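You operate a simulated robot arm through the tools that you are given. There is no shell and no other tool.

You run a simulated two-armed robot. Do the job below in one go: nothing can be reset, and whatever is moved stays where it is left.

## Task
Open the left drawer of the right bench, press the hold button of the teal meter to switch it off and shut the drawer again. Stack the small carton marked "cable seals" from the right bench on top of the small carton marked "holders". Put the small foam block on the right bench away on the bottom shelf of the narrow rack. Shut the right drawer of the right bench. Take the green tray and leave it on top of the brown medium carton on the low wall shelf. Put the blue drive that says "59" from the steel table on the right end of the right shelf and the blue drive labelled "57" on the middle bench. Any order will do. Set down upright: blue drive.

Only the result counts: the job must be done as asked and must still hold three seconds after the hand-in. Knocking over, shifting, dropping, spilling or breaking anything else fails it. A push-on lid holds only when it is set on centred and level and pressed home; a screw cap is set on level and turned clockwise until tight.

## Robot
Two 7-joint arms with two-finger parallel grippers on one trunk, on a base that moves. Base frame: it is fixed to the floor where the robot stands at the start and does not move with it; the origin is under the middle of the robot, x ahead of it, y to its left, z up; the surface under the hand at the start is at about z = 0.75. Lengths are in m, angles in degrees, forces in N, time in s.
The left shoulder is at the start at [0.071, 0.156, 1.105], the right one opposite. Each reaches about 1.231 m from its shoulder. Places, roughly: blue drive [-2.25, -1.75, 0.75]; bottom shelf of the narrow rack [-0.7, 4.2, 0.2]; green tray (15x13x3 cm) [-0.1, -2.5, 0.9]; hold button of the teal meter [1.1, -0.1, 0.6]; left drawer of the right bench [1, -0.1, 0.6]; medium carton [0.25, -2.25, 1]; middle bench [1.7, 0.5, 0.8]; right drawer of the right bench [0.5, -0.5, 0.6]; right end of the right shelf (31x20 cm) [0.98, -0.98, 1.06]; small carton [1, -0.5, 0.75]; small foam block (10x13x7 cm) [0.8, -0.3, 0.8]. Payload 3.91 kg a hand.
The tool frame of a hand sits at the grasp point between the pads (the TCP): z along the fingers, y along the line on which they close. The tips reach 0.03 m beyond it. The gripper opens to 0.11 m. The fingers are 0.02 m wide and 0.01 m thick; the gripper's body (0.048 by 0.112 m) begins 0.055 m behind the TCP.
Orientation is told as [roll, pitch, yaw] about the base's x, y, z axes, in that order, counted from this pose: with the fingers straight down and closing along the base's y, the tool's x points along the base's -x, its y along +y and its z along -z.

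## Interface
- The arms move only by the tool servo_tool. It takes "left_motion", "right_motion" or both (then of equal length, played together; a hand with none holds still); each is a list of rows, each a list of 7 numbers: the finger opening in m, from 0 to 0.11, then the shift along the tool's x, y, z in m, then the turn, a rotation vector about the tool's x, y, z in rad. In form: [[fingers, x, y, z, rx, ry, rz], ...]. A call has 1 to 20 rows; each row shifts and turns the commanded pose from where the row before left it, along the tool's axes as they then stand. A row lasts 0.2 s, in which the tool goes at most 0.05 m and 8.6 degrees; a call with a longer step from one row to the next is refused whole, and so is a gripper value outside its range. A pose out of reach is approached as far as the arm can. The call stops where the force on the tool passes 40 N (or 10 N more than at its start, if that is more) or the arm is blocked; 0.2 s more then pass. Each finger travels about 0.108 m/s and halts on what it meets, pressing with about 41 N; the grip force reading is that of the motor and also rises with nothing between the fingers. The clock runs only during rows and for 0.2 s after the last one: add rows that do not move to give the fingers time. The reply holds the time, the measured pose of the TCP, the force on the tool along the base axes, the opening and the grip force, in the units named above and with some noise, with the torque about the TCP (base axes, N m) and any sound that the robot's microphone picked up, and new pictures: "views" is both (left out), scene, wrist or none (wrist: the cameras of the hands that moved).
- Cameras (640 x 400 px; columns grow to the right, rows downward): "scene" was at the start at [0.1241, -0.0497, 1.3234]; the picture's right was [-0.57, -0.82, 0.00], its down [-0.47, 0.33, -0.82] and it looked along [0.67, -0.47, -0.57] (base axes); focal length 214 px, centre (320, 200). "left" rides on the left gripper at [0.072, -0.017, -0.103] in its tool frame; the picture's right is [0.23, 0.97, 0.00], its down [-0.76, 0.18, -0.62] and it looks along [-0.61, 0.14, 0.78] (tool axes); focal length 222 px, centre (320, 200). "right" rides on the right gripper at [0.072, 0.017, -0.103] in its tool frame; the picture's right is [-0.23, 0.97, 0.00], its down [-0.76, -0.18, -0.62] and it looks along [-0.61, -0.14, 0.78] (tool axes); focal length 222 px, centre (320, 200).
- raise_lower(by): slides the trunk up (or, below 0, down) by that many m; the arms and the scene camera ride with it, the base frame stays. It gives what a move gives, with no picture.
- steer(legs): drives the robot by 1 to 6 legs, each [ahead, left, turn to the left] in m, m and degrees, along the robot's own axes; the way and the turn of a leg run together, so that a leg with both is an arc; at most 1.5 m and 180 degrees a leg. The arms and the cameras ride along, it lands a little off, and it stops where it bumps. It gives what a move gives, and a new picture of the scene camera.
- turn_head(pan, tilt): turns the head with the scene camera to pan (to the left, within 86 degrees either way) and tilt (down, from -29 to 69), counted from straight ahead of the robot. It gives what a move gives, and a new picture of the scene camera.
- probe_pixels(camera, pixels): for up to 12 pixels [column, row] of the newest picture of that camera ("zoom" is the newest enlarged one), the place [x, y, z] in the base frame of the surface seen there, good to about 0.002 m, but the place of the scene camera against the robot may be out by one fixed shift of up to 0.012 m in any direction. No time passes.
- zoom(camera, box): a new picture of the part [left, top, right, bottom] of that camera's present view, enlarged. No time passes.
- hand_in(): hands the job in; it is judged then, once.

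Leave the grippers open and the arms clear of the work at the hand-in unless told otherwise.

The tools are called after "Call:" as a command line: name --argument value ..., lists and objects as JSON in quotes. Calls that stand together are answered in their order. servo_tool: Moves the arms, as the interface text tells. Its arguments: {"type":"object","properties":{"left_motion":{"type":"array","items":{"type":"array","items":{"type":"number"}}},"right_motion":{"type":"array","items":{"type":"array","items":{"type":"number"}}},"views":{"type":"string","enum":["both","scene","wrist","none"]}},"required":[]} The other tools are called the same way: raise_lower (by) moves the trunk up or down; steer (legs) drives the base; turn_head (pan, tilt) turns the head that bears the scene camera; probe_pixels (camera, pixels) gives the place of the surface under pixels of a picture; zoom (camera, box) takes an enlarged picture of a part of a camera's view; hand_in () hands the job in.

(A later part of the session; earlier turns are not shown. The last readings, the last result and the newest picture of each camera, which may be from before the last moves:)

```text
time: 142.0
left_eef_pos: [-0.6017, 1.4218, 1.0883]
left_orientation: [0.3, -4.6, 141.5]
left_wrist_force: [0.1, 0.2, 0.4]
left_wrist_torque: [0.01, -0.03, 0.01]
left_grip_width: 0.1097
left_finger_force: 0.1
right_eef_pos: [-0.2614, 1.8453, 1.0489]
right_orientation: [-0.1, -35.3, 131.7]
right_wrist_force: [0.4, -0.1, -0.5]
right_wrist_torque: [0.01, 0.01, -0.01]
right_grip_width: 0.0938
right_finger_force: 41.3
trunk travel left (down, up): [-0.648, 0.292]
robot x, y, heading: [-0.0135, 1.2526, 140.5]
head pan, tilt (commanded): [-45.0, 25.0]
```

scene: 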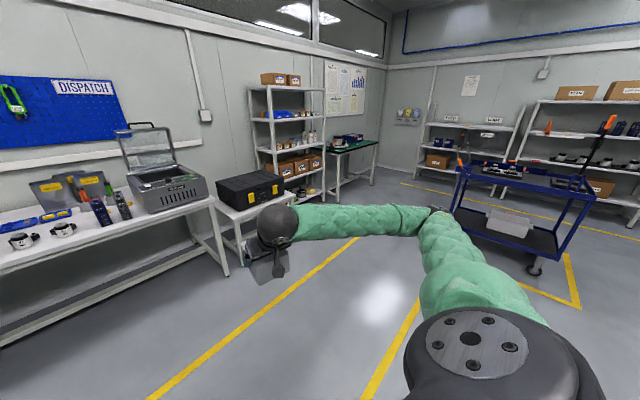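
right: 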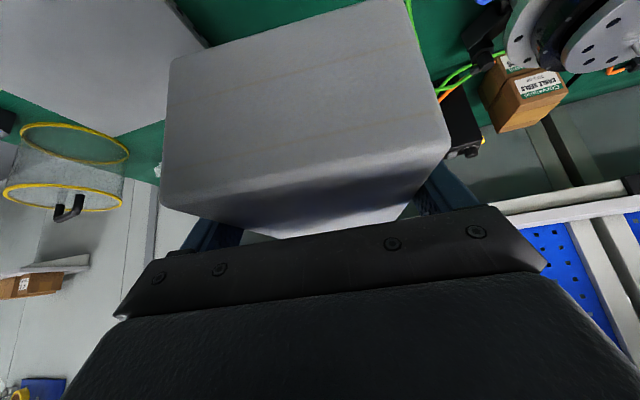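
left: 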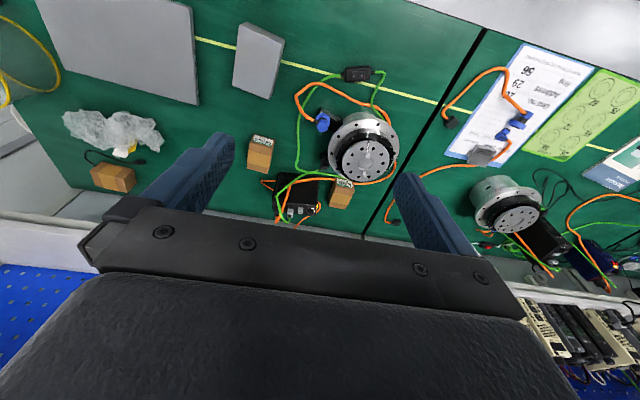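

The narrow rack stands at (290,130), next to the small table with the black case. I zoom in on it and probe it.

Call:
zoom --camera "scene" --box '[230, 60, 400, 220]'

Call:
probe_pixels --camera "scene" --pixels '[[268, 90], [323, 90], [262, 120], [285, 180], [322, 172], [315, 190], [325, 165], [250, 165], [280, 195], [340, 190], [240, 205], [318, 178]]'

```text
2.50 times, centred on (315, 140) of scene
```

zoom: 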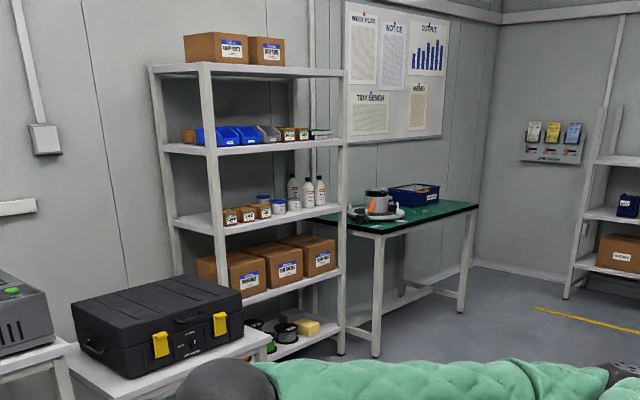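

```text
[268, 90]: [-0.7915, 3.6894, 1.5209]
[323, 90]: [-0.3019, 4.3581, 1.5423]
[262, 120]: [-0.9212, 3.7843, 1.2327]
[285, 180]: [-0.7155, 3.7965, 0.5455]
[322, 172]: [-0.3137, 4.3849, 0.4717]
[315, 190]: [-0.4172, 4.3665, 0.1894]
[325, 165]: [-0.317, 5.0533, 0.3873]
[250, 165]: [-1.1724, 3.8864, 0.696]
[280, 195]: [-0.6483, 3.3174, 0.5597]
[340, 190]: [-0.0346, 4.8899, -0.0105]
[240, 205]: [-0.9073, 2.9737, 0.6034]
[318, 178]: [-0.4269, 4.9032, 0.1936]
```

The bottom shelf (z≈0.20) carries reels and a yellow block on its right side. I probe the trolley position so I can steer clear of it.

Call:
probe_pixels --camera "scene" --pixels '[[458, 170], [535, 268], [595, 198], [470, 235], [555, 250], [360, 260], [225, 270], [200, 200], [270, 200]]'

```text
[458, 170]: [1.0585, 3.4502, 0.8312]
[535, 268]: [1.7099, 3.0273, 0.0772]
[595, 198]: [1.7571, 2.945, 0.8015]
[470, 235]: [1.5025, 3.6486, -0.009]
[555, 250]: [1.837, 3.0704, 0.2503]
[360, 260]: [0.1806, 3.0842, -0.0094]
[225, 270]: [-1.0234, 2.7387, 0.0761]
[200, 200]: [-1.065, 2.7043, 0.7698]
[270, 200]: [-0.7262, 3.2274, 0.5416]
```

The trolley begins at t≈3.4, so the way is clear. I drive diagonally toward the rack in two legs.

Call:
steer --legs '[[0.35, -0.8, 3.2], [0.35, -0.75, 0]]'

Call:
turn_head --pan 0 --tilt 40

```text
time: 150.5
left_eef_pos: [-0.2267, 3.0454, 1.0886]
left_orientation: [0.4, -4.6, 143.1]
left_wrist_force: [0.0, 0.1, 0.2]
left_wrist_torque: [-0.01, -0.01, -0.02]
left_grip_width: 0.1099
left_finger_force: 0.0
right_eef_pos: [0.1023, 3.4778, 1.0479]
right_orientation: [0.1, -35.2, 133.2]
right_wrist_force: [-0.7, 0.1, -0.6]
right_wrist_torque: [-0.01, -0.01, 0.01]
right_grip_width: 0.0937
right_finger_force: 41.4
trunk travel left (down, up): [-0.648, 0.292]
robot x, y, heading: [0.3711, 2.8866, 142.1]
head pan, tilt (commanded): [-45.0, 25.0]
```

scene: 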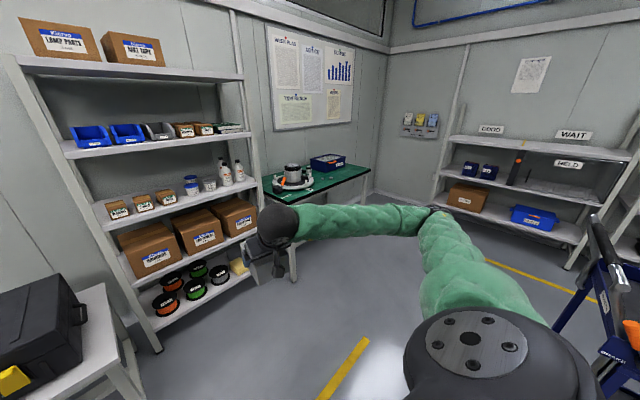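

```text
time: 151.7
left_eef_pos: [-0.2266, 3.0449, 1.0886]
left_orientation: [0.5, -4.6, 143.1]
left_wrist_force: [-0.3, -0.1, 0.7]
left_wrist_torque: [0.02, 0.04, 0.02]
left_grip_width: 0.1101
left_finger_force: 0.2
right_eef_pos: [0.1022, 3.4785, 1.0472]
right_orientation: [0.0, -35.2, 133.1]
right_wrist_force: [0.0, 0.0, -0.8]
right_wrist_torque: [-0.05, 0.02, -0.02]
right_grip_width: 0.0941
right_finger_force: 41.2
trunk travel left (down, up): [-0.648, 0.292]
robot x, y, heading: [0.3686, 2.8887, 142.1]
head pan, tilt (commanded): [0.0, 40.0]
```

scene: 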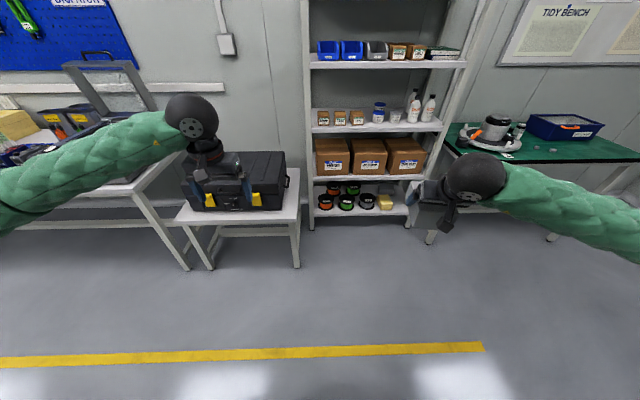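

The rack is straight ahead. I zoom in on its bottom shelf.

Call:
zoom --camera "scene" --box '[300, 160, 430, 240]'

Call:
probe_pixels --camera "scene" --pixels '[[312, 212], [405, 214], [380, 214], [340, 210], [400, 200], [384, 202], [395, 190], [365, 178], [315, 181], [410, 179], [370, 190], [398, 208]]'

```text
4.92 times, centred on (365, 200) of scene
```

zoom: 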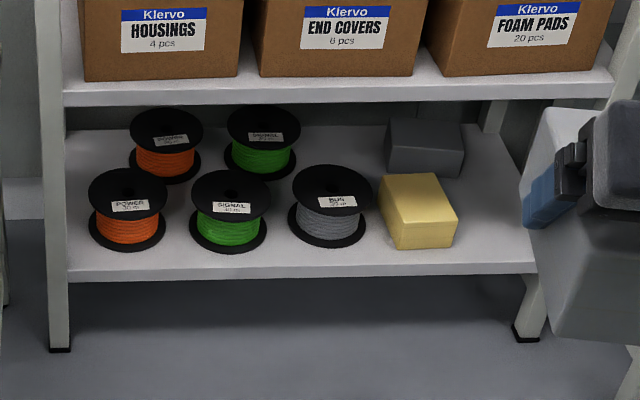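

```text
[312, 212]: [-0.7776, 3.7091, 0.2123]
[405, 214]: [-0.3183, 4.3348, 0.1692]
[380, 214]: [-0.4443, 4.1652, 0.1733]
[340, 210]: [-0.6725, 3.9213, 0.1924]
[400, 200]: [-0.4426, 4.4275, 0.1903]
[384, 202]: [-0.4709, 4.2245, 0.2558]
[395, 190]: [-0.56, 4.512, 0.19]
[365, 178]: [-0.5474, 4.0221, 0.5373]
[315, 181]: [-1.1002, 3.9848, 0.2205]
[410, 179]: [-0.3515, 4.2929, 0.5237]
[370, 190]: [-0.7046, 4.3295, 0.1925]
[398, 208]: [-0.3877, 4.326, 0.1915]
```

Spools fill the left and middle; free room is at the right, beside the yellow and dark blocks. I zoom there and measure.

Call:
zoom --camera "scene" --box '[360, 175, 420, 230]'

```text
7.27 times, centred on (390, 202) of scene
```

zoom: 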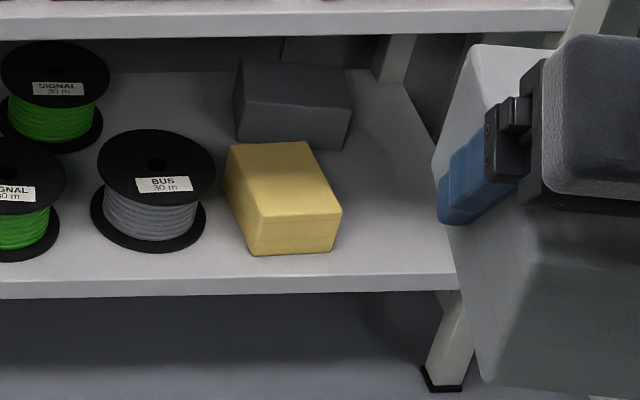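

Call:
probe_pixels --camera "zoom" --pixels '[[250, 252], [333, 248], [341, 212], [308, 145], [262, 214], [230, 148], [348, 148], [352, 102], [450, 268], [420, 175], [402, 95], [300, 30]]'

Call:
probe_pixels --camera "zoom" --pixels '[[300, 15], [500, 12], [450, 300], [400, 50], [370, 265], [200, 280], [430, 260], [425, 200], [380, 160], [205, 235]]'

```text
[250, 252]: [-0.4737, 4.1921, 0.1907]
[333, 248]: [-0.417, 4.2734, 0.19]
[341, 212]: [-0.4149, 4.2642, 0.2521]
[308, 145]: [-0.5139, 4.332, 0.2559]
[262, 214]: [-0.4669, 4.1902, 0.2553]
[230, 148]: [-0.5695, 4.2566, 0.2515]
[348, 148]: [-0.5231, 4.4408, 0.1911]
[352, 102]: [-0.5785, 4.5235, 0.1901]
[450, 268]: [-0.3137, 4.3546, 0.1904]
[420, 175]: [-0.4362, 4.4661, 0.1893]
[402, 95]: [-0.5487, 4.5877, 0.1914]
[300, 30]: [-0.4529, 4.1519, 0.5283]
```

```text
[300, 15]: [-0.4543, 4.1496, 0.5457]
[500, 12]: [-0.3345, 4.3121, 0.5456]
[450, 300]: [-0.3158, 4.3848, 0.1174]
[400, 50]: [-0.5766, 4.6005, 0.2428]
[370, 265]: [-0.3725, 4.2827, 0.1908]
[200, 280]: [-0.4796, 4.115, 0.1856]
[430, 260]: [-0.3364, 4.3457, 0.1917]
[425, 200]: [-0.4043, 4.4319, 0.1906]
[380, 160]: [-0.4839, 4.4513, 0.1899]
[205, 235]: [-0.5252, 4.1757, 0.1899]
```

I probe the black case and the green table at the right to check room for the arms.

Call:
probe_pixels --camera "scene" --pixels '[[265, 158], [275, 200], [295, 205], [460, 150], [520, 160], [630, 150], [432, 240], [180, 222], [160, 200], [60, 170]]'

```text
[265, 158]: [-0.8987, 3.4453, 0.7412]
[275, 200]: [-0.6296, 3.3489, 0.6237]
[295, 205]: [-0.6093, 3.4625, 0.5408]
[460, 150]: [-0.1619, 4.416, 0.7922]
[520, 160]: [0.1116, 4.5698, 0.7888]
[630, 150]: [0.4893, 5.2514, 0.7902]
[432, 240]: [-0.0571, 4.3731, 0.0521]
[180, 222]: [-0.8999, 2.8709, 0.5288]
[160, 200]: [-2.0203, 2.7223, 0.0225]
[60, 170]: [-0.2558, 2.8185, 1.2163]
```

Room is sufficient: green table starts at t≈3.46, case table ends at t≈2.43. I drive to about n=1.95, t=2.965 facing the rack squarely.

Call:
steer --legs '[[0.52, -0.43, 1.6]]'

Call:
turn_head --pan -15 --tilt 50

```text
time: 155.3
left_eef_pos: [-0.3717, 3.6768, 1.0875]
left_orientation: [0.4, -4.6, 144.5]
left_wrist_force: [0.7, -0.3, 0.5]
left_wrist_torque: [0.0, 0.02, 0.0]
left_grip_width: 0.1102
left_finger_force: 0.0
right_eef_pos: [-0.0546, 4.1189, 1.0476]
right_orientation: [0.1, -35.2, 134.5]
right_wrist_force: [-0.2, -0.8, -0.5]
right_wrist_torque: [-0.02, 0.0, -0.02]
right_grip_width: 0.0939
right_finger_force: 40.5
trunk travel left (down, up): [-0.648, 0.292]
robot x, y, heading: [0.2257, 3.5352, 143.8]
head pan, tilt (commanded): [0.0, 40.0]
```

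scene: 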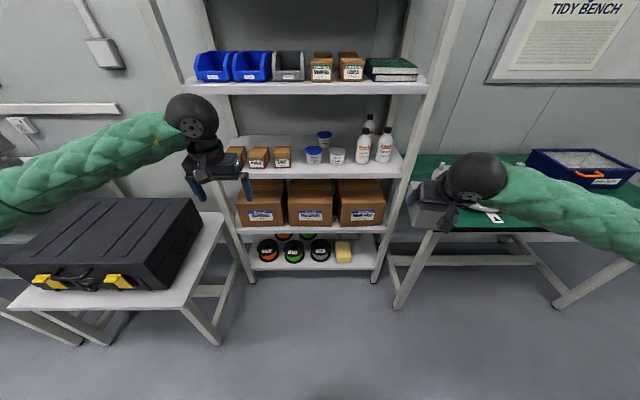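

```text
time: 156.1
left_eef_pos: [-0.373, 3.6775, 1.0887]
left_orientation: [0.5, -4.5, 144.4]
left_wrist_force: [-0.1, 0.2, -1.2]
left_wrist_torque: [0.0, 0.02, 0.01]
left_grip_width: 0.11
left_finger_force: 0.1
right_eef_pos: [-0.0551, 4.117, 1.0484]
right_orientation: [0.0, -35.3, 134.6]
right_wrist_force: [0.4, 0.0, -0.1]
right_wrist_torque: [0.02, -0.01, -0.01]
right_grip_width: 0.0941
right_finger_force: 40.5
trunk travel left (down, up): [-0.648, 0.292]
robot x, y, heading: [0.2281, 3.5372, 143.3]
head pan, tilt (commanded): [-15.0, 50.0]
```

scene: 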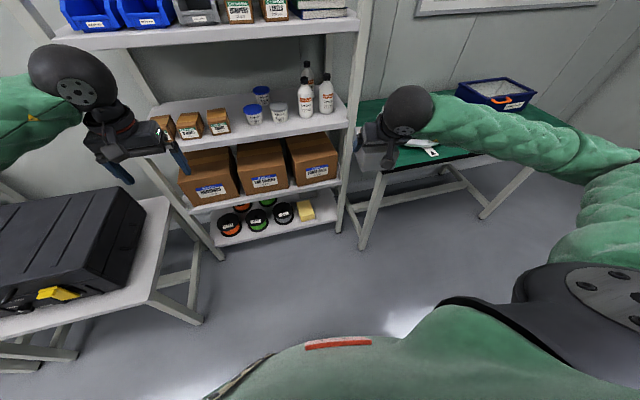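

I probe the right arm's elbow region, since the green table (z≈0.8) is beside it.

Call:
probe_pixels --camera "scene" --pixels '[[410, 100], [480, 125], [560, 150], [610, 170], [600, 220], [560, 260], [620, 140]]'

```text
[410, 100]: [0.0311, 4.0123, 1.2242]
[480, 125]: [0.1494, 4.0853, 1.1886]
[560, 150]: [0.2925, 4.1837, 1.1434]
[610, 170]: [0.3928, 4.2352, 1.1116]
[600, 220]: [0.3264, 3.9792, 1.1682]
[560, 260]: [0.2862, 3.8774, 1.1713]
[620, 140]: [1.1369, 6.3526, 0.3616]
```

The elbow is at n≈2.15, well in front of the table. I turn the hand to yaw 143.7, shift the base 0.11 left, lower the trunk 0.2 m and then the hand in front of the rack.

Call:
servo_tool --right_motion '[[0.06, 0, 0, 0, -0.0456, 0, -0.065], [0.06, 0, 0, 0, -0.0456, 0, -0.065]]' --views "none"

Call:
steer --legs '[[0, 0.11, 0.3]]'

Call:
raise_lower --by -0.2

Call:
servo_tool --right_motion '[[0.06, 0.0264, 0, 0.0377, 0, 0, 0], [0.06, 0.0264, 0, 0.0377, 0, 0, 0], [0.06, 0.0264, 0, 0.0377, 0, 0, 0], [0.06, 0.0264, 0, 0.0377, 0, 0, 0], [0.06, 0.0264, 0, 0.0377, 0, 0, 0], [0.06, 0.0264, 0, 0.0377, 0, 0, 0], [0.06, 0.0264, 0, 0.0377, 0, 0, 0], [0.06, 0.0264, 0, 0.0377, 0, 0, 0]]' --views "both"

```text
time: 156.7
left_eef_pos: [-0.3739, 3.6771, 1.0886]
left_orientation: [0.4, -4.7, 144.5]
left_wrist_force: [0.5, -1.1, -0.1]
left_wrist_torque: [0.0, -0.02, 0.01]
left_grip_width: 0.11
left_finger_force: 0.0
right_eef_pos: [-0.0537, 4.1181, 1.0472]
right_orientation: [0.0, -35.1, 143.8]
right_wrist_force: [0.8, 0.1, -0.9]
right_wrist_torque: [-0.01, 0.04, 0.02]
right_grip_width: 0.0938
right_finger_force: 40.7
trunk travel left (down, up): [-0.648, 0.292]
robot x, y, heading: [0.2268, 3.5359, 143.6]
head pan, tilt (commanded): [-15.0, 50.0]
```

```text
time: 157.9
left_eef_pos: [-0.4404, 3.5817, 1.0889]
left_orientation: [0.4, -4.6, 144.9]
left_wrist_force: [0.0, -0.2, -0.8]
left_wrist_torque: [0.0, 0.0, 0.0]
left_grip_width: 0.1099
left_finger_force: 0.0
right_eef_pos: [-0.1238, 4.0252, 1.0486]
right_orientation: [-0.1, -35.2, 144.0]
right_wrist_force: [0.5, -0.2, -0.6]
right_wrist_torque: [0.03, -0.03, -0.05]
right_grip_width: 0.0938
right_finger_force: 40.7
trunk travel left (down, up): [-0.648, 0.292]
robot x, y, heading: [0.1607, 3.4475, 144.1]
head pan, tilt (commanded): [-15.0, 50.0]
```

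scene: 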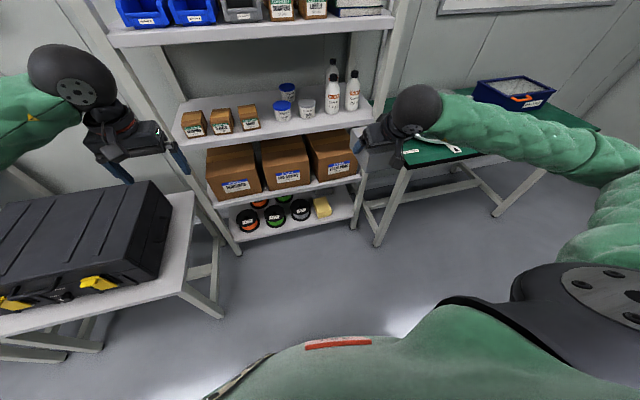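

```text
time: 160.1
left_eef_pos: [-0.4397, 3.5824, 0.8891]
left_orientation: [0.4, -4.6, 144.9]
left_wrist_force: [1.3, 0.7, 0.9]
left_wrist_torque: [0.01, 0.0, 0.02]
left_grip_width: 0.1102
left_finger_force: 0.1
right_eef_pos: [-0.1238, 4.0251, 0.8478]
right_orientation: [0.0, -35.1, 144.1]
right_wrist_force: [1.0, -0.4, 0.1]
right_wrist_torque: [-0.01, 0.02, 0.01]
right_grip_width: 0.0938
right_finger_force: 41.2
trunk travel left (down, up): [-0.448, 0.492]
robot x, y, heading: [0.1614, 3.4448, 143.9]
head pan, tilt (commanded): [-15.0, 50.0]
```

```text
time: 161.9
left_eef_pos: [-0.4387, 3.5829, 0.8894]
left_orientation: [0.4, -4.7, 144.9]
left_wrist_force: [1.0, -0.5, -0.1]
left_wrist_torque: [0.04, 0.03, 0.01]
left_grip_width: 0.1099
left_finger_force: 0.0
right_eef_pos: [-0.1263, 4.0272, 0.4922]
right_orientation: [0.2, -34.9, 144.0]
right_wrist_force: [0.0, 0.5, 0.0]
right_wrist_torque: [-0.04, -0.03, 0.01]
right_grip_width: 0.0939
right_finger_force: 41.1
right hand out of reach, approached as far as the arm can: row 8
trunk travel left (down, up): [-0.448, 0.492]
robot x, y, heading: [0.1644, 3.4446, 144.1]
head pan, tilt (commanded): [-15.0, 50.0]
```

scene: 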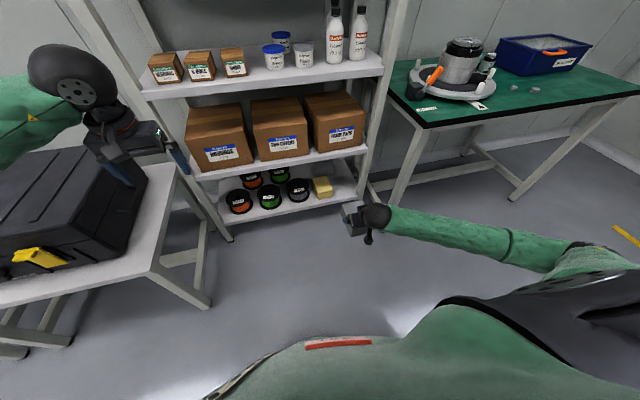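
right: 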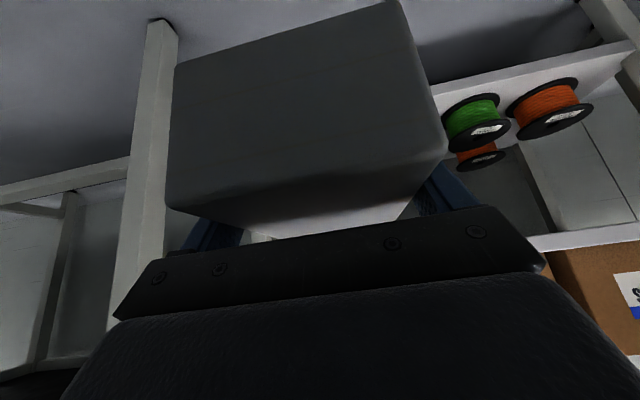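

The folded arm reached its limit at z=0.49. Before lowering the trunk more I check how the left forearm sits relative to the black case.

Call:
probe_pixels --camera "scene" --pixels '[[10, 105], [30, 112], [70, 75], [100, 110], [130, 140], [60, 190], [390, 215], [480, 235], [540, 250], [590, 250]]'

Call:
turn_head --pan 50 --tilt 45

```text
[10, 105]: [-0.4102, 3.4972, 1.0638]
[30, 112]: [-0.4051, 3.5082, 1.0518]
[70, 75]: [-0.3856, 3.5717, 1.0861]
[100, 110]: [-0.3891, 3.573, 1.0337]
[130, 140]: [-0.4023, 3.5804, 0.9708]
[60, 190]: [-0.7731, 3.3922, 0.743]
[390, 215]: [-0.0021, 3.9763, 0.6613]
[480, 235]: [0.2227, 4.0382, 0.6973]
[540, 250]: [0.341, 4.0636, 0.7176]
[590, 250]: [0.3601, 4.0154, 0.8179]
```

```text
time: 163.2
left_eef_pos: [-0.4404, 3.5825, 0.8888]
left_orientation: [0.4, -4.7, 144.9]
left_wrist_force: [-0.3, -1.6, 1.5]
left_wrist_torque: [0.01, 0.0, 0.0]
left_grip_width: 0.1102
left_finger_force: 0.1
right_eef_pos: [-0.1284, 4.0283, 0.4949]
right_orientation: [0.1, -35.0, 144.1]
right_wrist_force: [-0.1, -0.2, 0.8]
right_wrist_torque: [0.05, 0.02, -0.02]
right_grip_width: 0.094
right_finger_force: 41.0
trunk travel left (down, up): [-0.448, 0.492]
robot x, y, heading: [0.1587, 3.4486, 143.9]
head pan, tilt (commanded): [50.0, 45.0]
```

scene: 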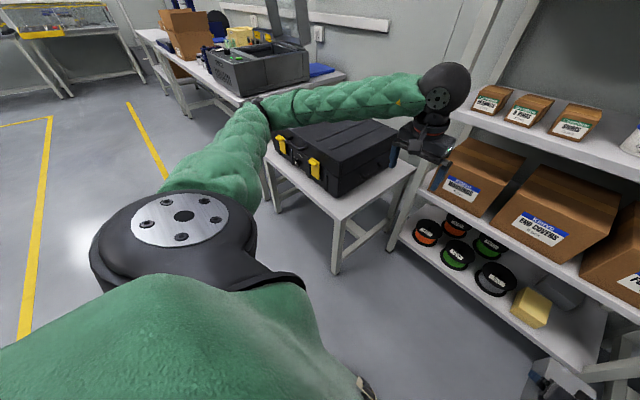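

Call:
probe_pixels --camera "scene" --pixels '[[262, 108], [262, 125], [310, 110], [350, 105], [390, 100], [230, 150], [340, 130], [300, 75]]'

```text
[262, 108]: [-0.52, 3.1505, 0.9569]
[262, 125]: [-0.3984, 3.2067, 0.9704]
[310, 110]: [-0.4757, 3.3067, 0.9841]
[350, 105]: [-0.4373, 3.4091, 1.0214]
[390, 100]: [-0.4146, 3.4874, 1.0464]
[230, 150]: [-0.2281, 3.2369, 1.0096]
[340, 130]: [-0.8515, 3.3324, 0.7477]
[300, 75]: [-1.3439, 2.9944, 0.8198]
```

The left elbow (z≈0.96) would come over the black case when I lower and advance, so I raise the left hand 0.3 m first, then lower the trunk 0.15 m.

Call:
servo_tool --left_motion '[[0.11, 0, 0, -0.043, 0, 0, 0], [0.11, 0, 0, -0.043, 0, 0, 0], [0.11, 0, 0, -0.043, 0, 0, 0], [0.11, 0, 0, -0.043, 0, 0, 0], [0.11, 0, 0, -0.043, 0, 0, 0], [0.11, 0, 0, -0.043, 0, 0, 0], [0.11, 0, 0, -0.043, 0, 0, 0]]' --views "none"

Call:
raise_lower --by -0.15

Call:
turn_head --pan 45 --tilt 40

Call:
probe_pixels --camera "scene" --pixels '[[230, 110], [250, 110], [270, 110], [240, 140], [300, 100], [340, 90], [380, 80], [200, 170]]'

```text
time: 164.8
left_eef_pos: [-0.4177, 3.5709, 1.1868]
left_orientation: [0.4, -4.5, 145.0]
left_wrist_force: [-0.2, 0.8, 0.5]
left_wrist_torque: [-0.01, 0.03, 0.01]
left_grip_width: 0.1104
left_finger_force: 0.1
right_eef_pos: [-0.1249, 4.0273, 0.493]
right_orientation: [0.3, -34.9, 144.1]
right_wrist_force: [-0.1, 0.6, 0.5]
right_wrist_torque: [-0.01, 0.05, 0.0]
right_grip_width: 0.0938
right_finger_force: 40.7
trunk travel left (down, up): [-0.448, 0.492]
robot x, y, heading: [0.1557, 3.4493, 144.0]
head pan, tilt (commanded): [50.0, 45.0]
```

```text
time: 166.6
left_eef_pos: [-0.4183, 3.5708, 1.0356]
left_orientation: [0.4, -4.6, 144.8]
left_wrist_force: [-0.4, 0.0, -0.6]
left_wrist_torque: [0.02, 0.0, -0.02]
left_grip_width: 0.1099
left_finger_force: 0.1
right_eef_pos: [-0.1264, 4.0271, 0.3432]
right_orientation: [0.1, -34.9, 144.1]
right_wrist_force: [-0.3, -0.7, -1.1]
right_wrist_torque: [0.03, 0.02, 0.02]
right_grip_width: 0.0939
right_finger_force: 40.4
trunk travel left (down, up): [-0.298, 0.642]
robot x, y, heading: [0.1617, 3.4456, 144.0]
head pan, tilt (commanded): [50.0, 45.0]
```

```text
time: 167.2
left_eef_pos: [-0.4176, 3.5707, 1.0362]
left_orientation: [0.4, -4.5, 144.9]
left_wrist_force: [0.8, 0.1, 0.1]
left_wrist_torque: [0.04, 0.01, 0.02]
left_grip_width: 0.1101
left_finger_force: 0.1
right_eef_pos: [-0.1258, 4.0275, 0.3435]
right_orientation: [0.1, -34.8, 144.2]
right_wrist_force: [0.2, 0.1, -0.5]
right_wrist_torque: [-0.01, 0.0, 0.01]
right_grip_width: 0.0938
right_finger_force: 40.9
trunk travel left (down, up): [-0.298, 0.642]
robot x, y, heading: [0.163, 3.4479, 144.2]
head pan, tilt (commanded): [45.0, 40.0]
```

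scene: 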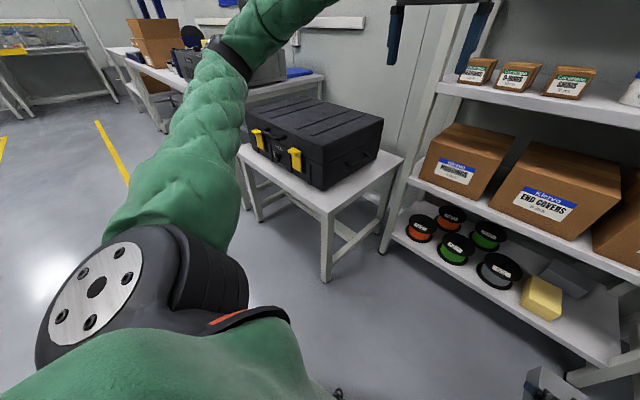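

```text
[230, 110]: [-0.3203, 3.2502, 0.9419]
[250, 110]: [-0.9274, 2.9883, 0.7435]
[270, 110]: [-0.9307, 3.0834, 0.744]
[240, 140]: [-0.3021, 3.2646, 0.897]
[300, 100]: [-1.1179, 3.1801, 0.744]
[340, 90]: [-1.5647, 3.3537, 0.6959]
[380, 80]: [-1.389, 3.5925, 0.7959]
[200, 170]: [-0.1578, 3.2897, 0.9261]
```

Everything clears. I drive 0.2 m forward toward the rack.

Call:
steer --legs '[[0.2, 0.0, -0.3]]'

Call:
turn_head --pan -30 --tilt 55

```text
time: 168.8
left_eef_pos: [-0.5831, 3.6876, 1.0367]
left_orientation: [0.4, -4.5, 145.2]
left_wrist_force: [0.5, 0.7, -0.3]
left_wrist_torque: [0.0, 0.0, 0.0]
left_grip_width: 0.1098
left_finger_force: 0.0
right_eef_pos: [-0.2924, 4.1452, 0.343]
right_orientation: [0.1, -34.8, 144.3]
right_wrist_force: [0.4, -0.1, 0.2]
right_wrist_torque: [0.0, 0.01, 0.02]
right_grip_width: 0.0941
right_finger_force: 40.5
trunk travel left (down, up): [-0.298, 0.642]
robot x, y, heading: [-0.0032, 3.5608, 144.0]
head pan, tilt (commanded): [45.0, 40.0]
```

scene: 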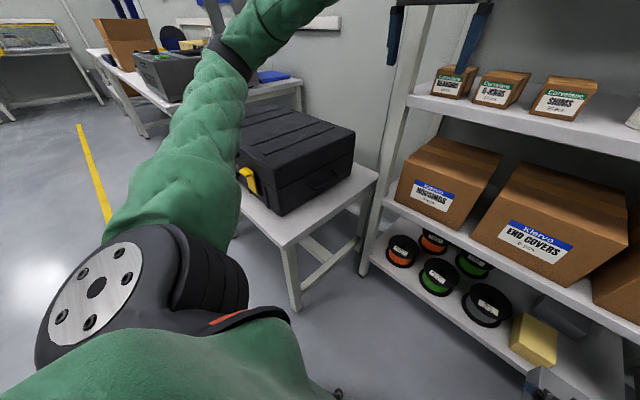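

```text
time: 170.3
left_eef_pos: [-0.5827, 3.6878, 1.0354]
left_orientation: [0.4, -4.5, 145.1]
left_wrist_force: [-0.1, 0.1, 0.1]
left_wrist_torque: [0.0, 0.02, 0.0]
left_grip_width: 0.1101
left_finger_force: 0.0
right_eef_pos: [-0.292, 4.1446, 0.3442]
right_orientation: [0.1, -34.8, 144.3]
right_wrist_force: [0.3, 0.0, -0.6]
right_wrist_torque: [-0.02, 0.04, 0.01]
right_grip_width: 0.0941
right_finger_force: 40.7
trunk travel left (down, up): [-0.298, 0.642]
robot x, y, heading: [-0.0028, 3.5634, 143.6]
head pan, tilt (commanded): [-30.0, 55.0]
```

scene: 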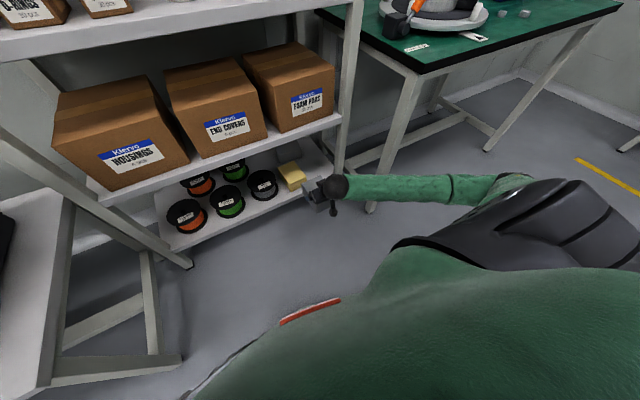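

I probe the rack's right post, yellow block, the table leg and the forearm.

Call:
probe_pixels --camera "scene" --pixels '[[343, 120], [340, 165], [372, 205], [395, 140], [303, 185], [290, 168], [400, 190], [480, 190], [320, 165], [325, 180], [332, 185], [300, 175]]'

Call:
zoom --camera "scene" --box '[250, 110, 410, 230]'

```text
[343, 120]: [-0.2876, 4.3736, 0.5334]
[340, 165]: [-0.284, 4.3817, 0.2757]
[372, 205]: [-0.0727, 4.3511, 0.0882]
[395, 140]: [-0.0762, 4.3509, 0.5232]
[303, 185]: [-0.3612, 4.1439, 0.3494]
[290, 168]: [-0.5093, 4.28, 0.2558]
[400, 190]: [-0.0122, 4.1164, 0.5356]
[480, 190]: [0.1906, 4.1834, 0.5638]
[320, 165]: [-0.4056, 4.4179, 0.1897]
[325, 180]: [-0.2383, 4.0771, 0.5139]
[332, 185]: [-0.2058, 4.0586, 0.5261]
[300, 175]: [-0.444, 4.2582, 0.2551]
```

```text
3.33 times, centred on (330, 170) of scene
```

zoom: 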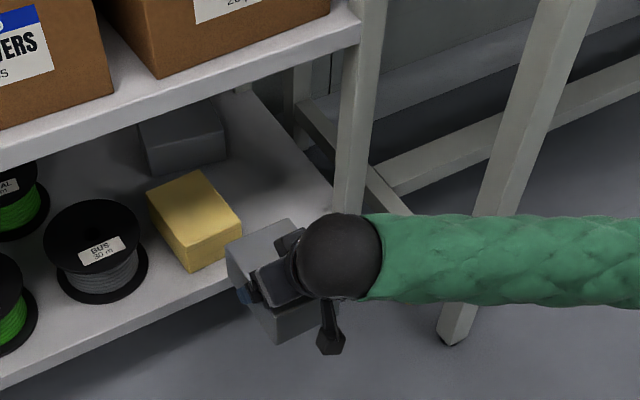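

The gap for the block is between the yellow block (t≤3.197) and the right post (t≥3.335). I shift the hand right 9.7 cm to t≈3.265 and lower to z≈0.30, in front of the rack.

Call:
servo_tool --right_motion '[[0.06, 0, 0, 0, 0.006, 0, 0.0086], [0.06, 0, -0.0485, 0, 0, 0, 0], [0.06, 0, -0.0485, 0, 0, 0, 0], [0.06, 0.0251, 0, 0.0361, 0, 0, 0], [0.06, 0, 0, 0, 0, 0, 0]]' --views "both"

Call:
zoom --camera "scene" --box '[250, 110, 410, 230]'

```text
time: 171.5
left_eef_pos: [-0.5819, 3.6881, 1.0351]
left_orientation: [0.4, -4.6, 145.1]
left_wrist_force: [0.2, -0.1, 0.4]
left_wrist_torque: [0.0, -0.02, 0.01]
left_grip_width: 0.1098
left_finger_force: 0.0
right_eef_pos: [-0.2376, 4.2249, 0.2967]
right_orientation: [0.3, -34.8, 143.6]
right_wrist_force: [0.1, 0.1, -0.3]
right_wrist_torque: [-0.02, 0.02, -0.02]
right_grip_width: 0.0941
right_finger_force: 41.0
trunk travel left (down, up): [-0.298, 0.642]
robot x, y, heading: [-0.0019, 3.565, 144.2]
head pan, tilt (commanded): [-30.0, 55.0]
```

scene: 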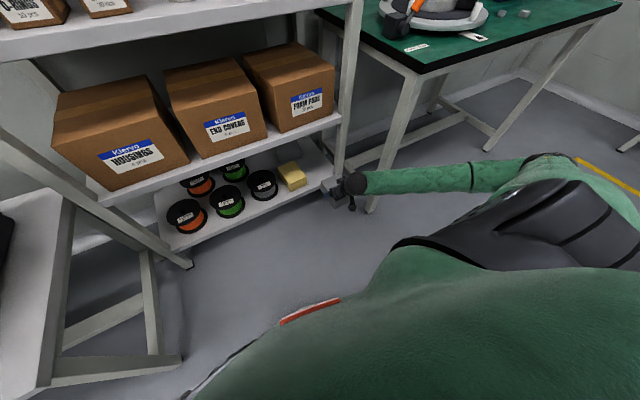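
right: 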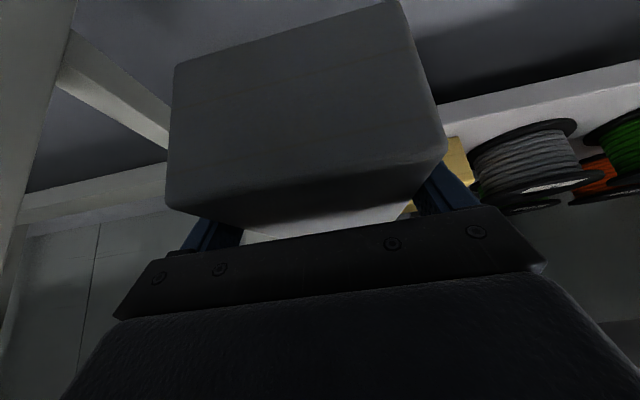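

```text
3.33 times, centred on (330, 170) of scene
```

zoom: 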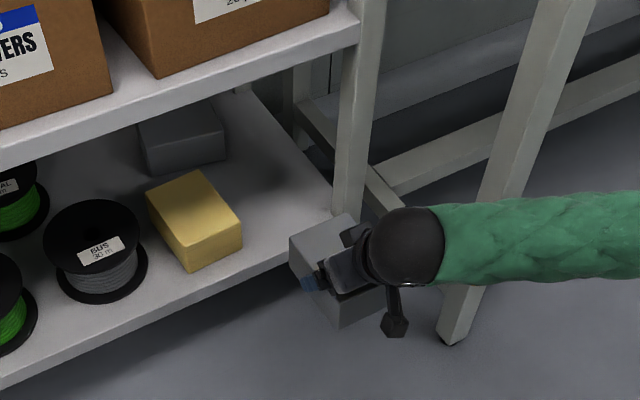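

Aligned at t=3.265. I move forward 14 cm into the bay.

Call:
servo_tool --right_motion '[[0.06, -0.0386, 0, 0.0268, 0, 0, 0], [0.06, -0.0386, 0, 0.0268, 0, 0, 0], [0.06, -0.0386, 0, 0.0268, 0, 0, 0]]' --views "both"

Call:
zoom --camera "scene" --box '[250, 110, 410, 230]'

```text
time: 172.3
left_eef_pos: [-0.5822, 3.6874, 1.0355]
left_orientation: [0.4, -4.5, 144.9]
left_wrist_force: [-0.6, 0.4, 0.3]
left_wrist_torque: [0.0, 0.02, -0.02]
left_grip_width: 0.1098
left_finger_force: 0.0
right_eef_pos: [-0.3495, 4.3029, 0.297]
right_orientation: [0.1, -34.9, 143.6]
right_wrist_force: [1.0, 0.4, -0.6]
right_wrist_torque: [0.0, 0.03, -0.02]
right_grip_width: 0.0938
right_finger_force: 41.3
trunk travel left (down, up): [-0.298, 0.642]
robot x, y, heading: [-0.0042, 3.565, 144.0]
head pan, tilt (commanded): [-30.0, 55.0]
```

scene: 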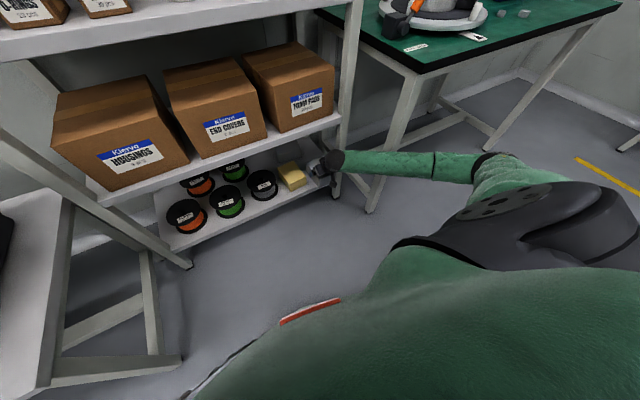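
right: 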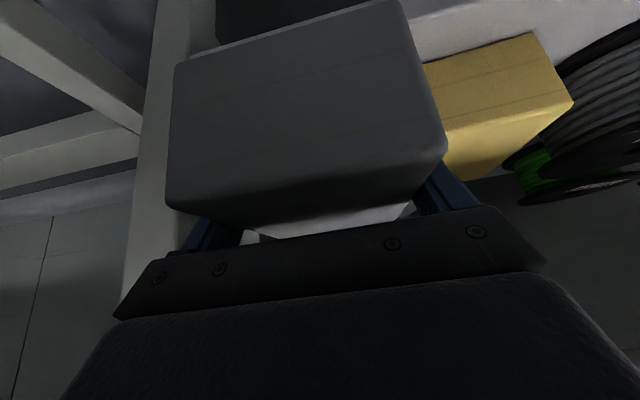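

```text
3.33 times, centred on (330, 170) of scene
```

zoom: 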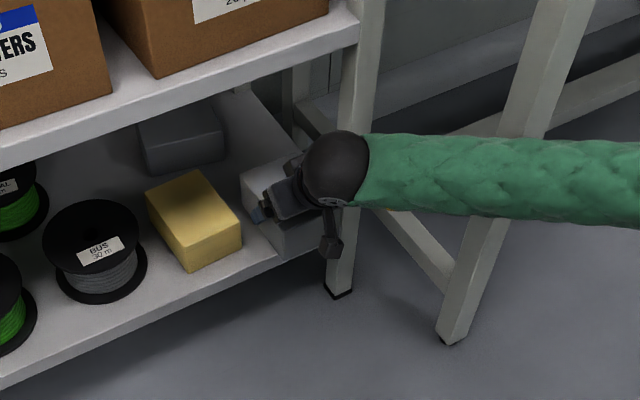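

I probe the post and yellow block edges with the wrist camera to check side clearances.

Call:
probe_pixels --camera "right" --pixels '[[150, 200], [160, 60], [165, 120], [140, 260], [205, 25], [450, 110], [445, 170], [480, 60], [175, 80], [170, 190], [440, 150], [425, 65]]'

```text
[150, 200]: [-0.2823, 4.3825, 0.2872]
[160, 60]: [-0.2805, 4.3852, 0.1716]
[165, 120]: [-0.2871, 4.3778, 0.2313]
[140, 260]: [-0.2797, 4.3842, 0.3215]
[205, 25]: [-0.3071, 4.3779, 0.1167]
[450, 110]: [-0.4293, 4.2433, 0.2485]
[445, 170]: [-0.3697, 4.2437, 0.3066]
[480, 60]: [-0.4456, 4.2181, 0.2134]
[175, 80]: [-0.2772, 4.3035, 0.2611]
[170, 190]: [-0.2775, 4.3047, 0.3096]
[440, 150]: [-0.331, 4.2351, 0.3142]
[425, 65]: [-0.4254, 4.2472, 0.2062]
```

Clearances look fine; I shift 8 mm right to centre in the gap, move forward another 9.5 cm, then lower to the shelf.

Call:
servo_tool --right_motion '[[0.06, 0, -0.008, 0, 0, 0, 0], [0.06, -0.0386, 0, 0.0268, 0, 0, 0], [0.06, -0.0394, 0, 0.0274, 0, 0, 0], [0.06, 0.0114, 0, 0.0164, 0, 0, 0], [0.06, 0.0086, 0, 0.0123, 0, 0, 0]]' --views "both"

Call:
zoom --camera "scene" --box '[250, 110, 410, 230]'

```text
time: 173.5
left_eef_pos: [-0.5808, 3.6885, 1.0365]
left_orientation: [0.4, -4.4, 145.1]
left_wrist_force: [0.1, 0.8, -0.1]
left_wrist_torque: [-0.01, -0.02, -0.01]
left_grip_width: 0.1102
left_finger_force: 0.1
right_eef_pos: [-0.4213, 4.3684, 0.2646]
right_orientation: [0.0, -34.7, 143.7]
right_wrist_force: [0.2, -0.2, -0.3]
right_wrist_torque: [0.03, 0.0, -0.01]
right_grip_width: 0.0942
right_finger_force: 41.2
trunk travel left (down, up): [-0.298, 0.642]
robot x, y, heading: [-0.0043, 3.5626, 144.0]
head pan, tilt (commanded): [-30.0, 55.0]
```

scene: 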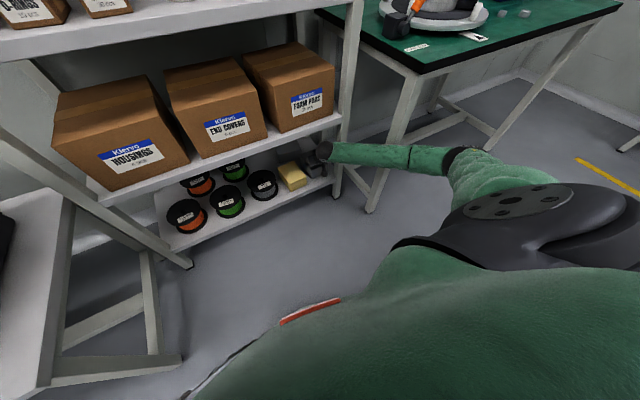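
right: 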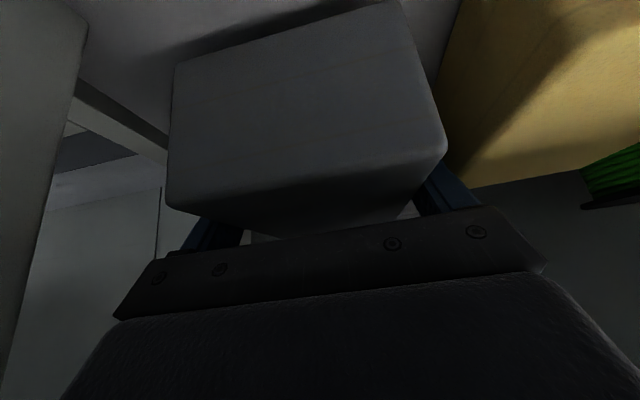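

```text
3.33 times, centred on (330, 170) of scene
```

zoom: 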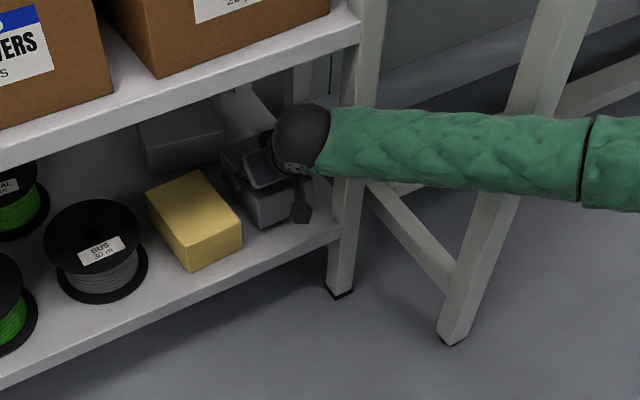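

Over the spot (n=2.926, t=3.272). I lower the last 1.5 cm gently.

Call:
servo_tool --right_motion '[[0.06, 0.0046, 0, 0.0066, 0, 0, 0], [0.06, 0.0023, 0, 0.0033, 0, 0, 0], [0.06, 0.0011, 0, 0.0016, 0, 0, 0], [0.06, 0, 0, 0, 0, 0, 0]]' --views "wrist"

```text
time: 174.5
left_eef_pos: [-0.5817, 3.6884, 1.0358]
left_orientation: [0.5, -4.6, 145.1]
left_wrist_force: [1.0, -0.5, 1.0]
left_wrist_torque: [-0.02, 0.01, 0.04]
left_grip_width: 0.1099
left_finger_force: 0.0
right_eef_pos: [-0.4192, 4.3694, 0.2495]
right_orientation: [0.0, -34.8, 143.7]
right_wrist_force: [0.2, -0.3, -0.4]
right_wrist_torque: [-0.01, -0.01, -0.03]
right_grip_width: 0.0939
right_finger_force: 41.5
trunk travel left (down, up): [-0.298, 0.642]
robot x, y, heading: [-0.0041, 3.5646, 144.0]
head pan, tilt (commanded): [-30.0, 55.0]
```

right: 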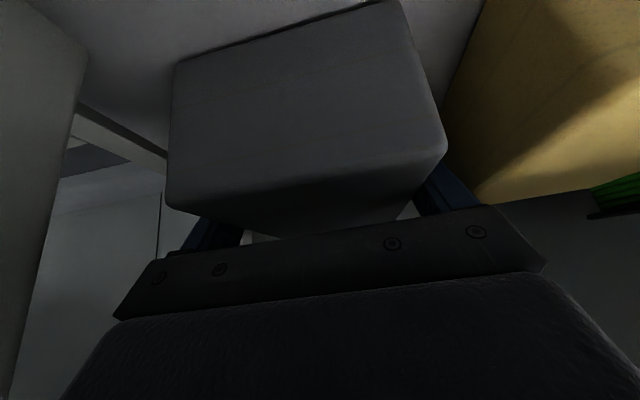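

Call:
servo_tool --right_motion '[[0.06, 0.0011, 0, 0.0016, 0, 0, 0], [0.06, 0.0011, 0, 0.0016, 0, 0, 0], [0.06, 0, 0, 0, 0, 0, 0]]' --views "none"

```text
time: 175.3
left_eef_pos: [-0.5823, 3.6866, 1.0359]
left_orientation: [0.4, -4.6, 145.1]
left_wrist_force: [0.5, 0.3, 1.3]
left_wrist_torque: [0.02, 0.0, 0.0]
left_grip_width: 0.1098
left_finger_force: 0.0
right_eef_pos: [-0.4186, 4.3694, 0.2485]
right_orientation: [0.2, -35.0, 143.7]
right_wrist_force: [4.1, -1.2, 15.1]
right_wrist_torque: [0.74, 0.52, -0.11]
right_grip_width: 0.0939
right_finger_force: 41.7
trunk travel left (down, up): [-0.298, 0.642]
robot x, y, heading: [-0.0021, 3.5646, 143.8]
head pan, tilt (commanded): [-30.0, 55.0]
```

Contact (15 N). I open the fingers to 0.104 and back out along the finger axis, then straight back.

Call:
servo_tool --right_motion '[[0.104, 0, 0, 0, 0, 0, 0], [0.104, 0, 0, 0, 0, 0, 0], [0.104, 0, 0, -0.015, 0, 0, 0], [0.104, 0, 0, -0.03, 0, 0, 0], [0.104, 0.02, 0, -0.02, 0, 0, 0], [0.104, 0.0386, 0, -0.0268, 0, 0, 0], [0.104, 0.0386, 0, -0.0268, 0, 0, 0], [0.104, 0.0386, 0, -0.0268, 0, 0, 0], [0.104, 0.0386, 0, -0.0268, 0, 0, 0]]' --views "both"

Call:
zoom --camera "scene" --box '[250, 110, 410, 230]'

```text
time: 177.3
left_eef_pos: [-0.5817, 3.6872, 1.0369]
left_orientation: [0.5, -4.5, 145.2]
left_wrist_force: [-0.4, 0.5, 0.8]
left_wrist_torque: [-0.01, 0.05, 0.03]
left_grip_width: 0.11
left_finger_force: 0.0
right_eef_pos: [-0.2273, 4.2269, 0.2938]
right_orientation: [0.3, -35.0, 143.7]
right_wrist_force: [0.0, -0.2, -0.5]
right_wrist_torque: [-0.02, -0.03, 0.02]
right_grip_width: 0.1038
right_finger_force: 0.0
trunk travel left (down, up): [-0.298, 0.642]
robot x, y, heading: [-0.0006, 3.5607, 144.2]
head pan, tilt (commanded): [-30.0, 55.0]
```

scene: 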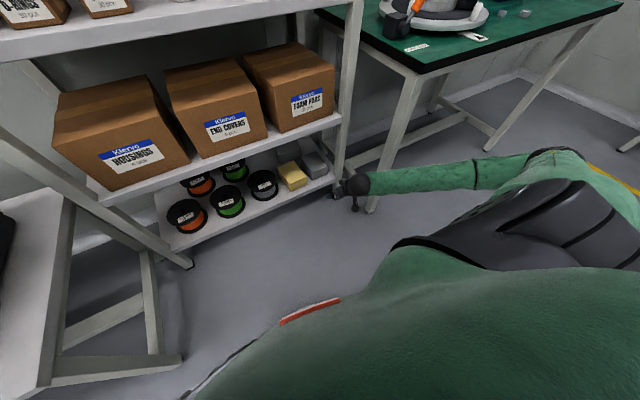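
right: 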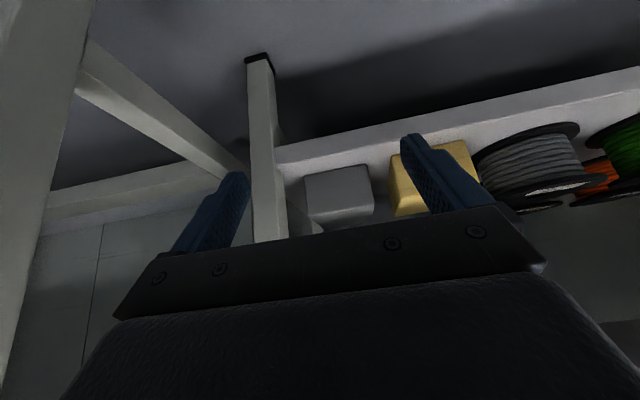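

```text
3.33 times, centred on (330, 170) of scene
```

zoom: 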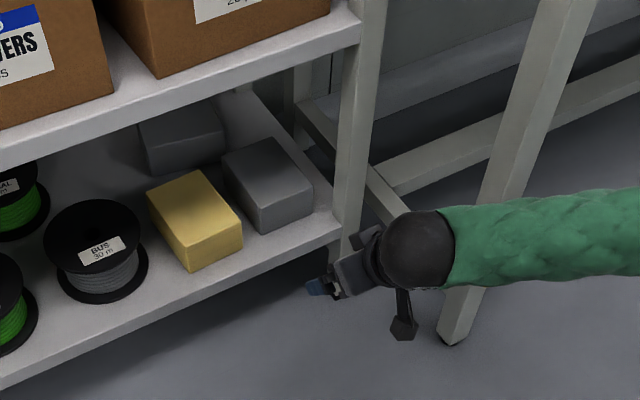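

The foam block sits on the bottom shelf next to the yellow one. I back away from the rack, raise the trunk and the right hand.

Call:
steer --legs '[[-0.6, 0, 0]]'

Call:
raise_lower --by 0.35

Call:
servo_tool --right_motion '[[0.08, -0.0257, 0, -0.037, 0, 0, 0], [0.08, -0.0257, 0, -0.037, 0, 0, 0], [0.08, -0.0257, 0, -0.037, 0, 0, 0], [0.08, -0.0257, 0, -0.037, 0, 0, 0], [0.08, -0.0257, 0, -0.037, 0, 0, 0], [0.08, -0.0257, 0, -0.037, 0, 0, 0], [0.08, -0.0257, 0, -0.037, 0, 0, 0], [0.08, -0.0257, 0, -0.037, 0, 0, 0], [0.08, 0, 0, 0, 0, 0.122, 0], [0.08, 0, 0, 0, 0, 0.122, 0], [0.08, 0, 0, 0, 0, 0.122, 0], [0.08, 0, 0, 0, 0, 0.122, 0], [0.08, 0, 0, 0, 0, 0.122, 0]]' --views "scene"

```text
time: 180.7
left_eef_pos: [-0.0897, 3.3285, 1.0363]
left_orientation: [0.5, -4.6, 145.5]
left_wrist_force: [-0.6, 0.4, 0.7]
left_wrist_torque: [-0.03, 0.01, -0.04]
left_grip_width: 0.1101
left_finger_force: 0.1
right_eef_pos: [0.2624, 3.8709, 0.2929]
right_orientation: [0.2, -34.9, 144.1]
right_wrist_force: [-0.1, -0.2, -0.2]
right_wrist_torque: [0.0, 0.01, -0.01]
right_grip_width: 0.1039
right_finger_force: 0.1
trunk travel left (down, up): [-0.298, 0.642]
robot x, y, heading: [0.4916, 3.2143, 144.7]
head pan, tilt (commanded): [-30.0, 55.0]
```

scene: 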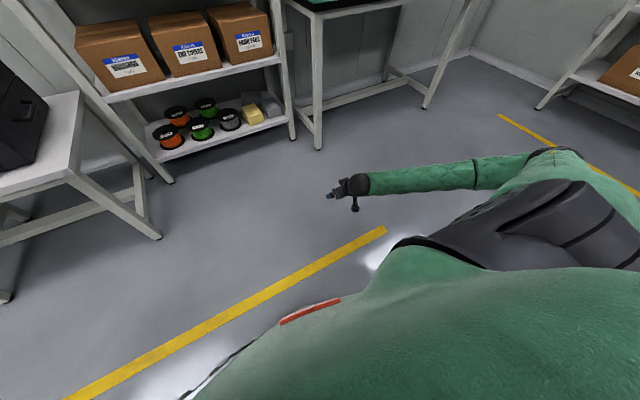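

```text
time: 184.2
left_eef_pos: [-0.09, 3.3288, 1.3865]
left_orientation: [0.4, -4.6, 145.5]
left_wrist_force: [-0.7, -0.4, 0.5]
left_wrist_torque: [-0.03, 0.02, 0.02]
left_grip_width: 0.11
left_finger_force: 0.0
right_eef_pos: [0.2606, 3.8707, 0.6441]
right_orientation: [0.2, -34.8, 144.1]
right_wrist_force: [0.3, 0.0, -0.4]
right_wrist_torque: [0.01, 0.0, -0.04]
right_grip_width: 0.1041
right_finger_force: 0.0
trunk travel left (down, up): [-0.648, 0.292]
robot x, y, heading: [0.4886, 3.2092, 144.6]
head pan, tilt (commanded): [-30.0, 55.0]
```

```text
time: 186.9
left_eef_pos: [-0.0903, 3.3293, 1.3849]
left_orientation: [0.4, -4.5, 145.5]
left_wrist_force: [-0.2, -1.1, -1.1]
left_wrist_torque: [-0.01, 0.04, 0.0]
left_grip_width: 0.11
left_finger_force: 0.0
right_eef_pos: [0.2617, 3.8723, 1.0021]
right_orientation: [0.1, 0.3, 144.2]
right_wrist_force: [-0.3, -0.8, 0.4]
right_wrist_torque: [-0.02, -0.01, 0.01]
right_grip_width: 0.08
right_finger_force: 0.0
trunk travel left (down, up): [-0.648, 0.292]
robot x, y, heading: [0.4893, 3.2106, 144.5]
head pan, tilt (commanded): [-30.0, 55.0]
```

scene: 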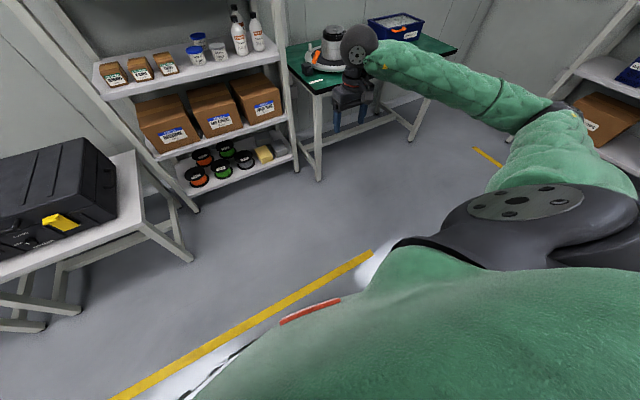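

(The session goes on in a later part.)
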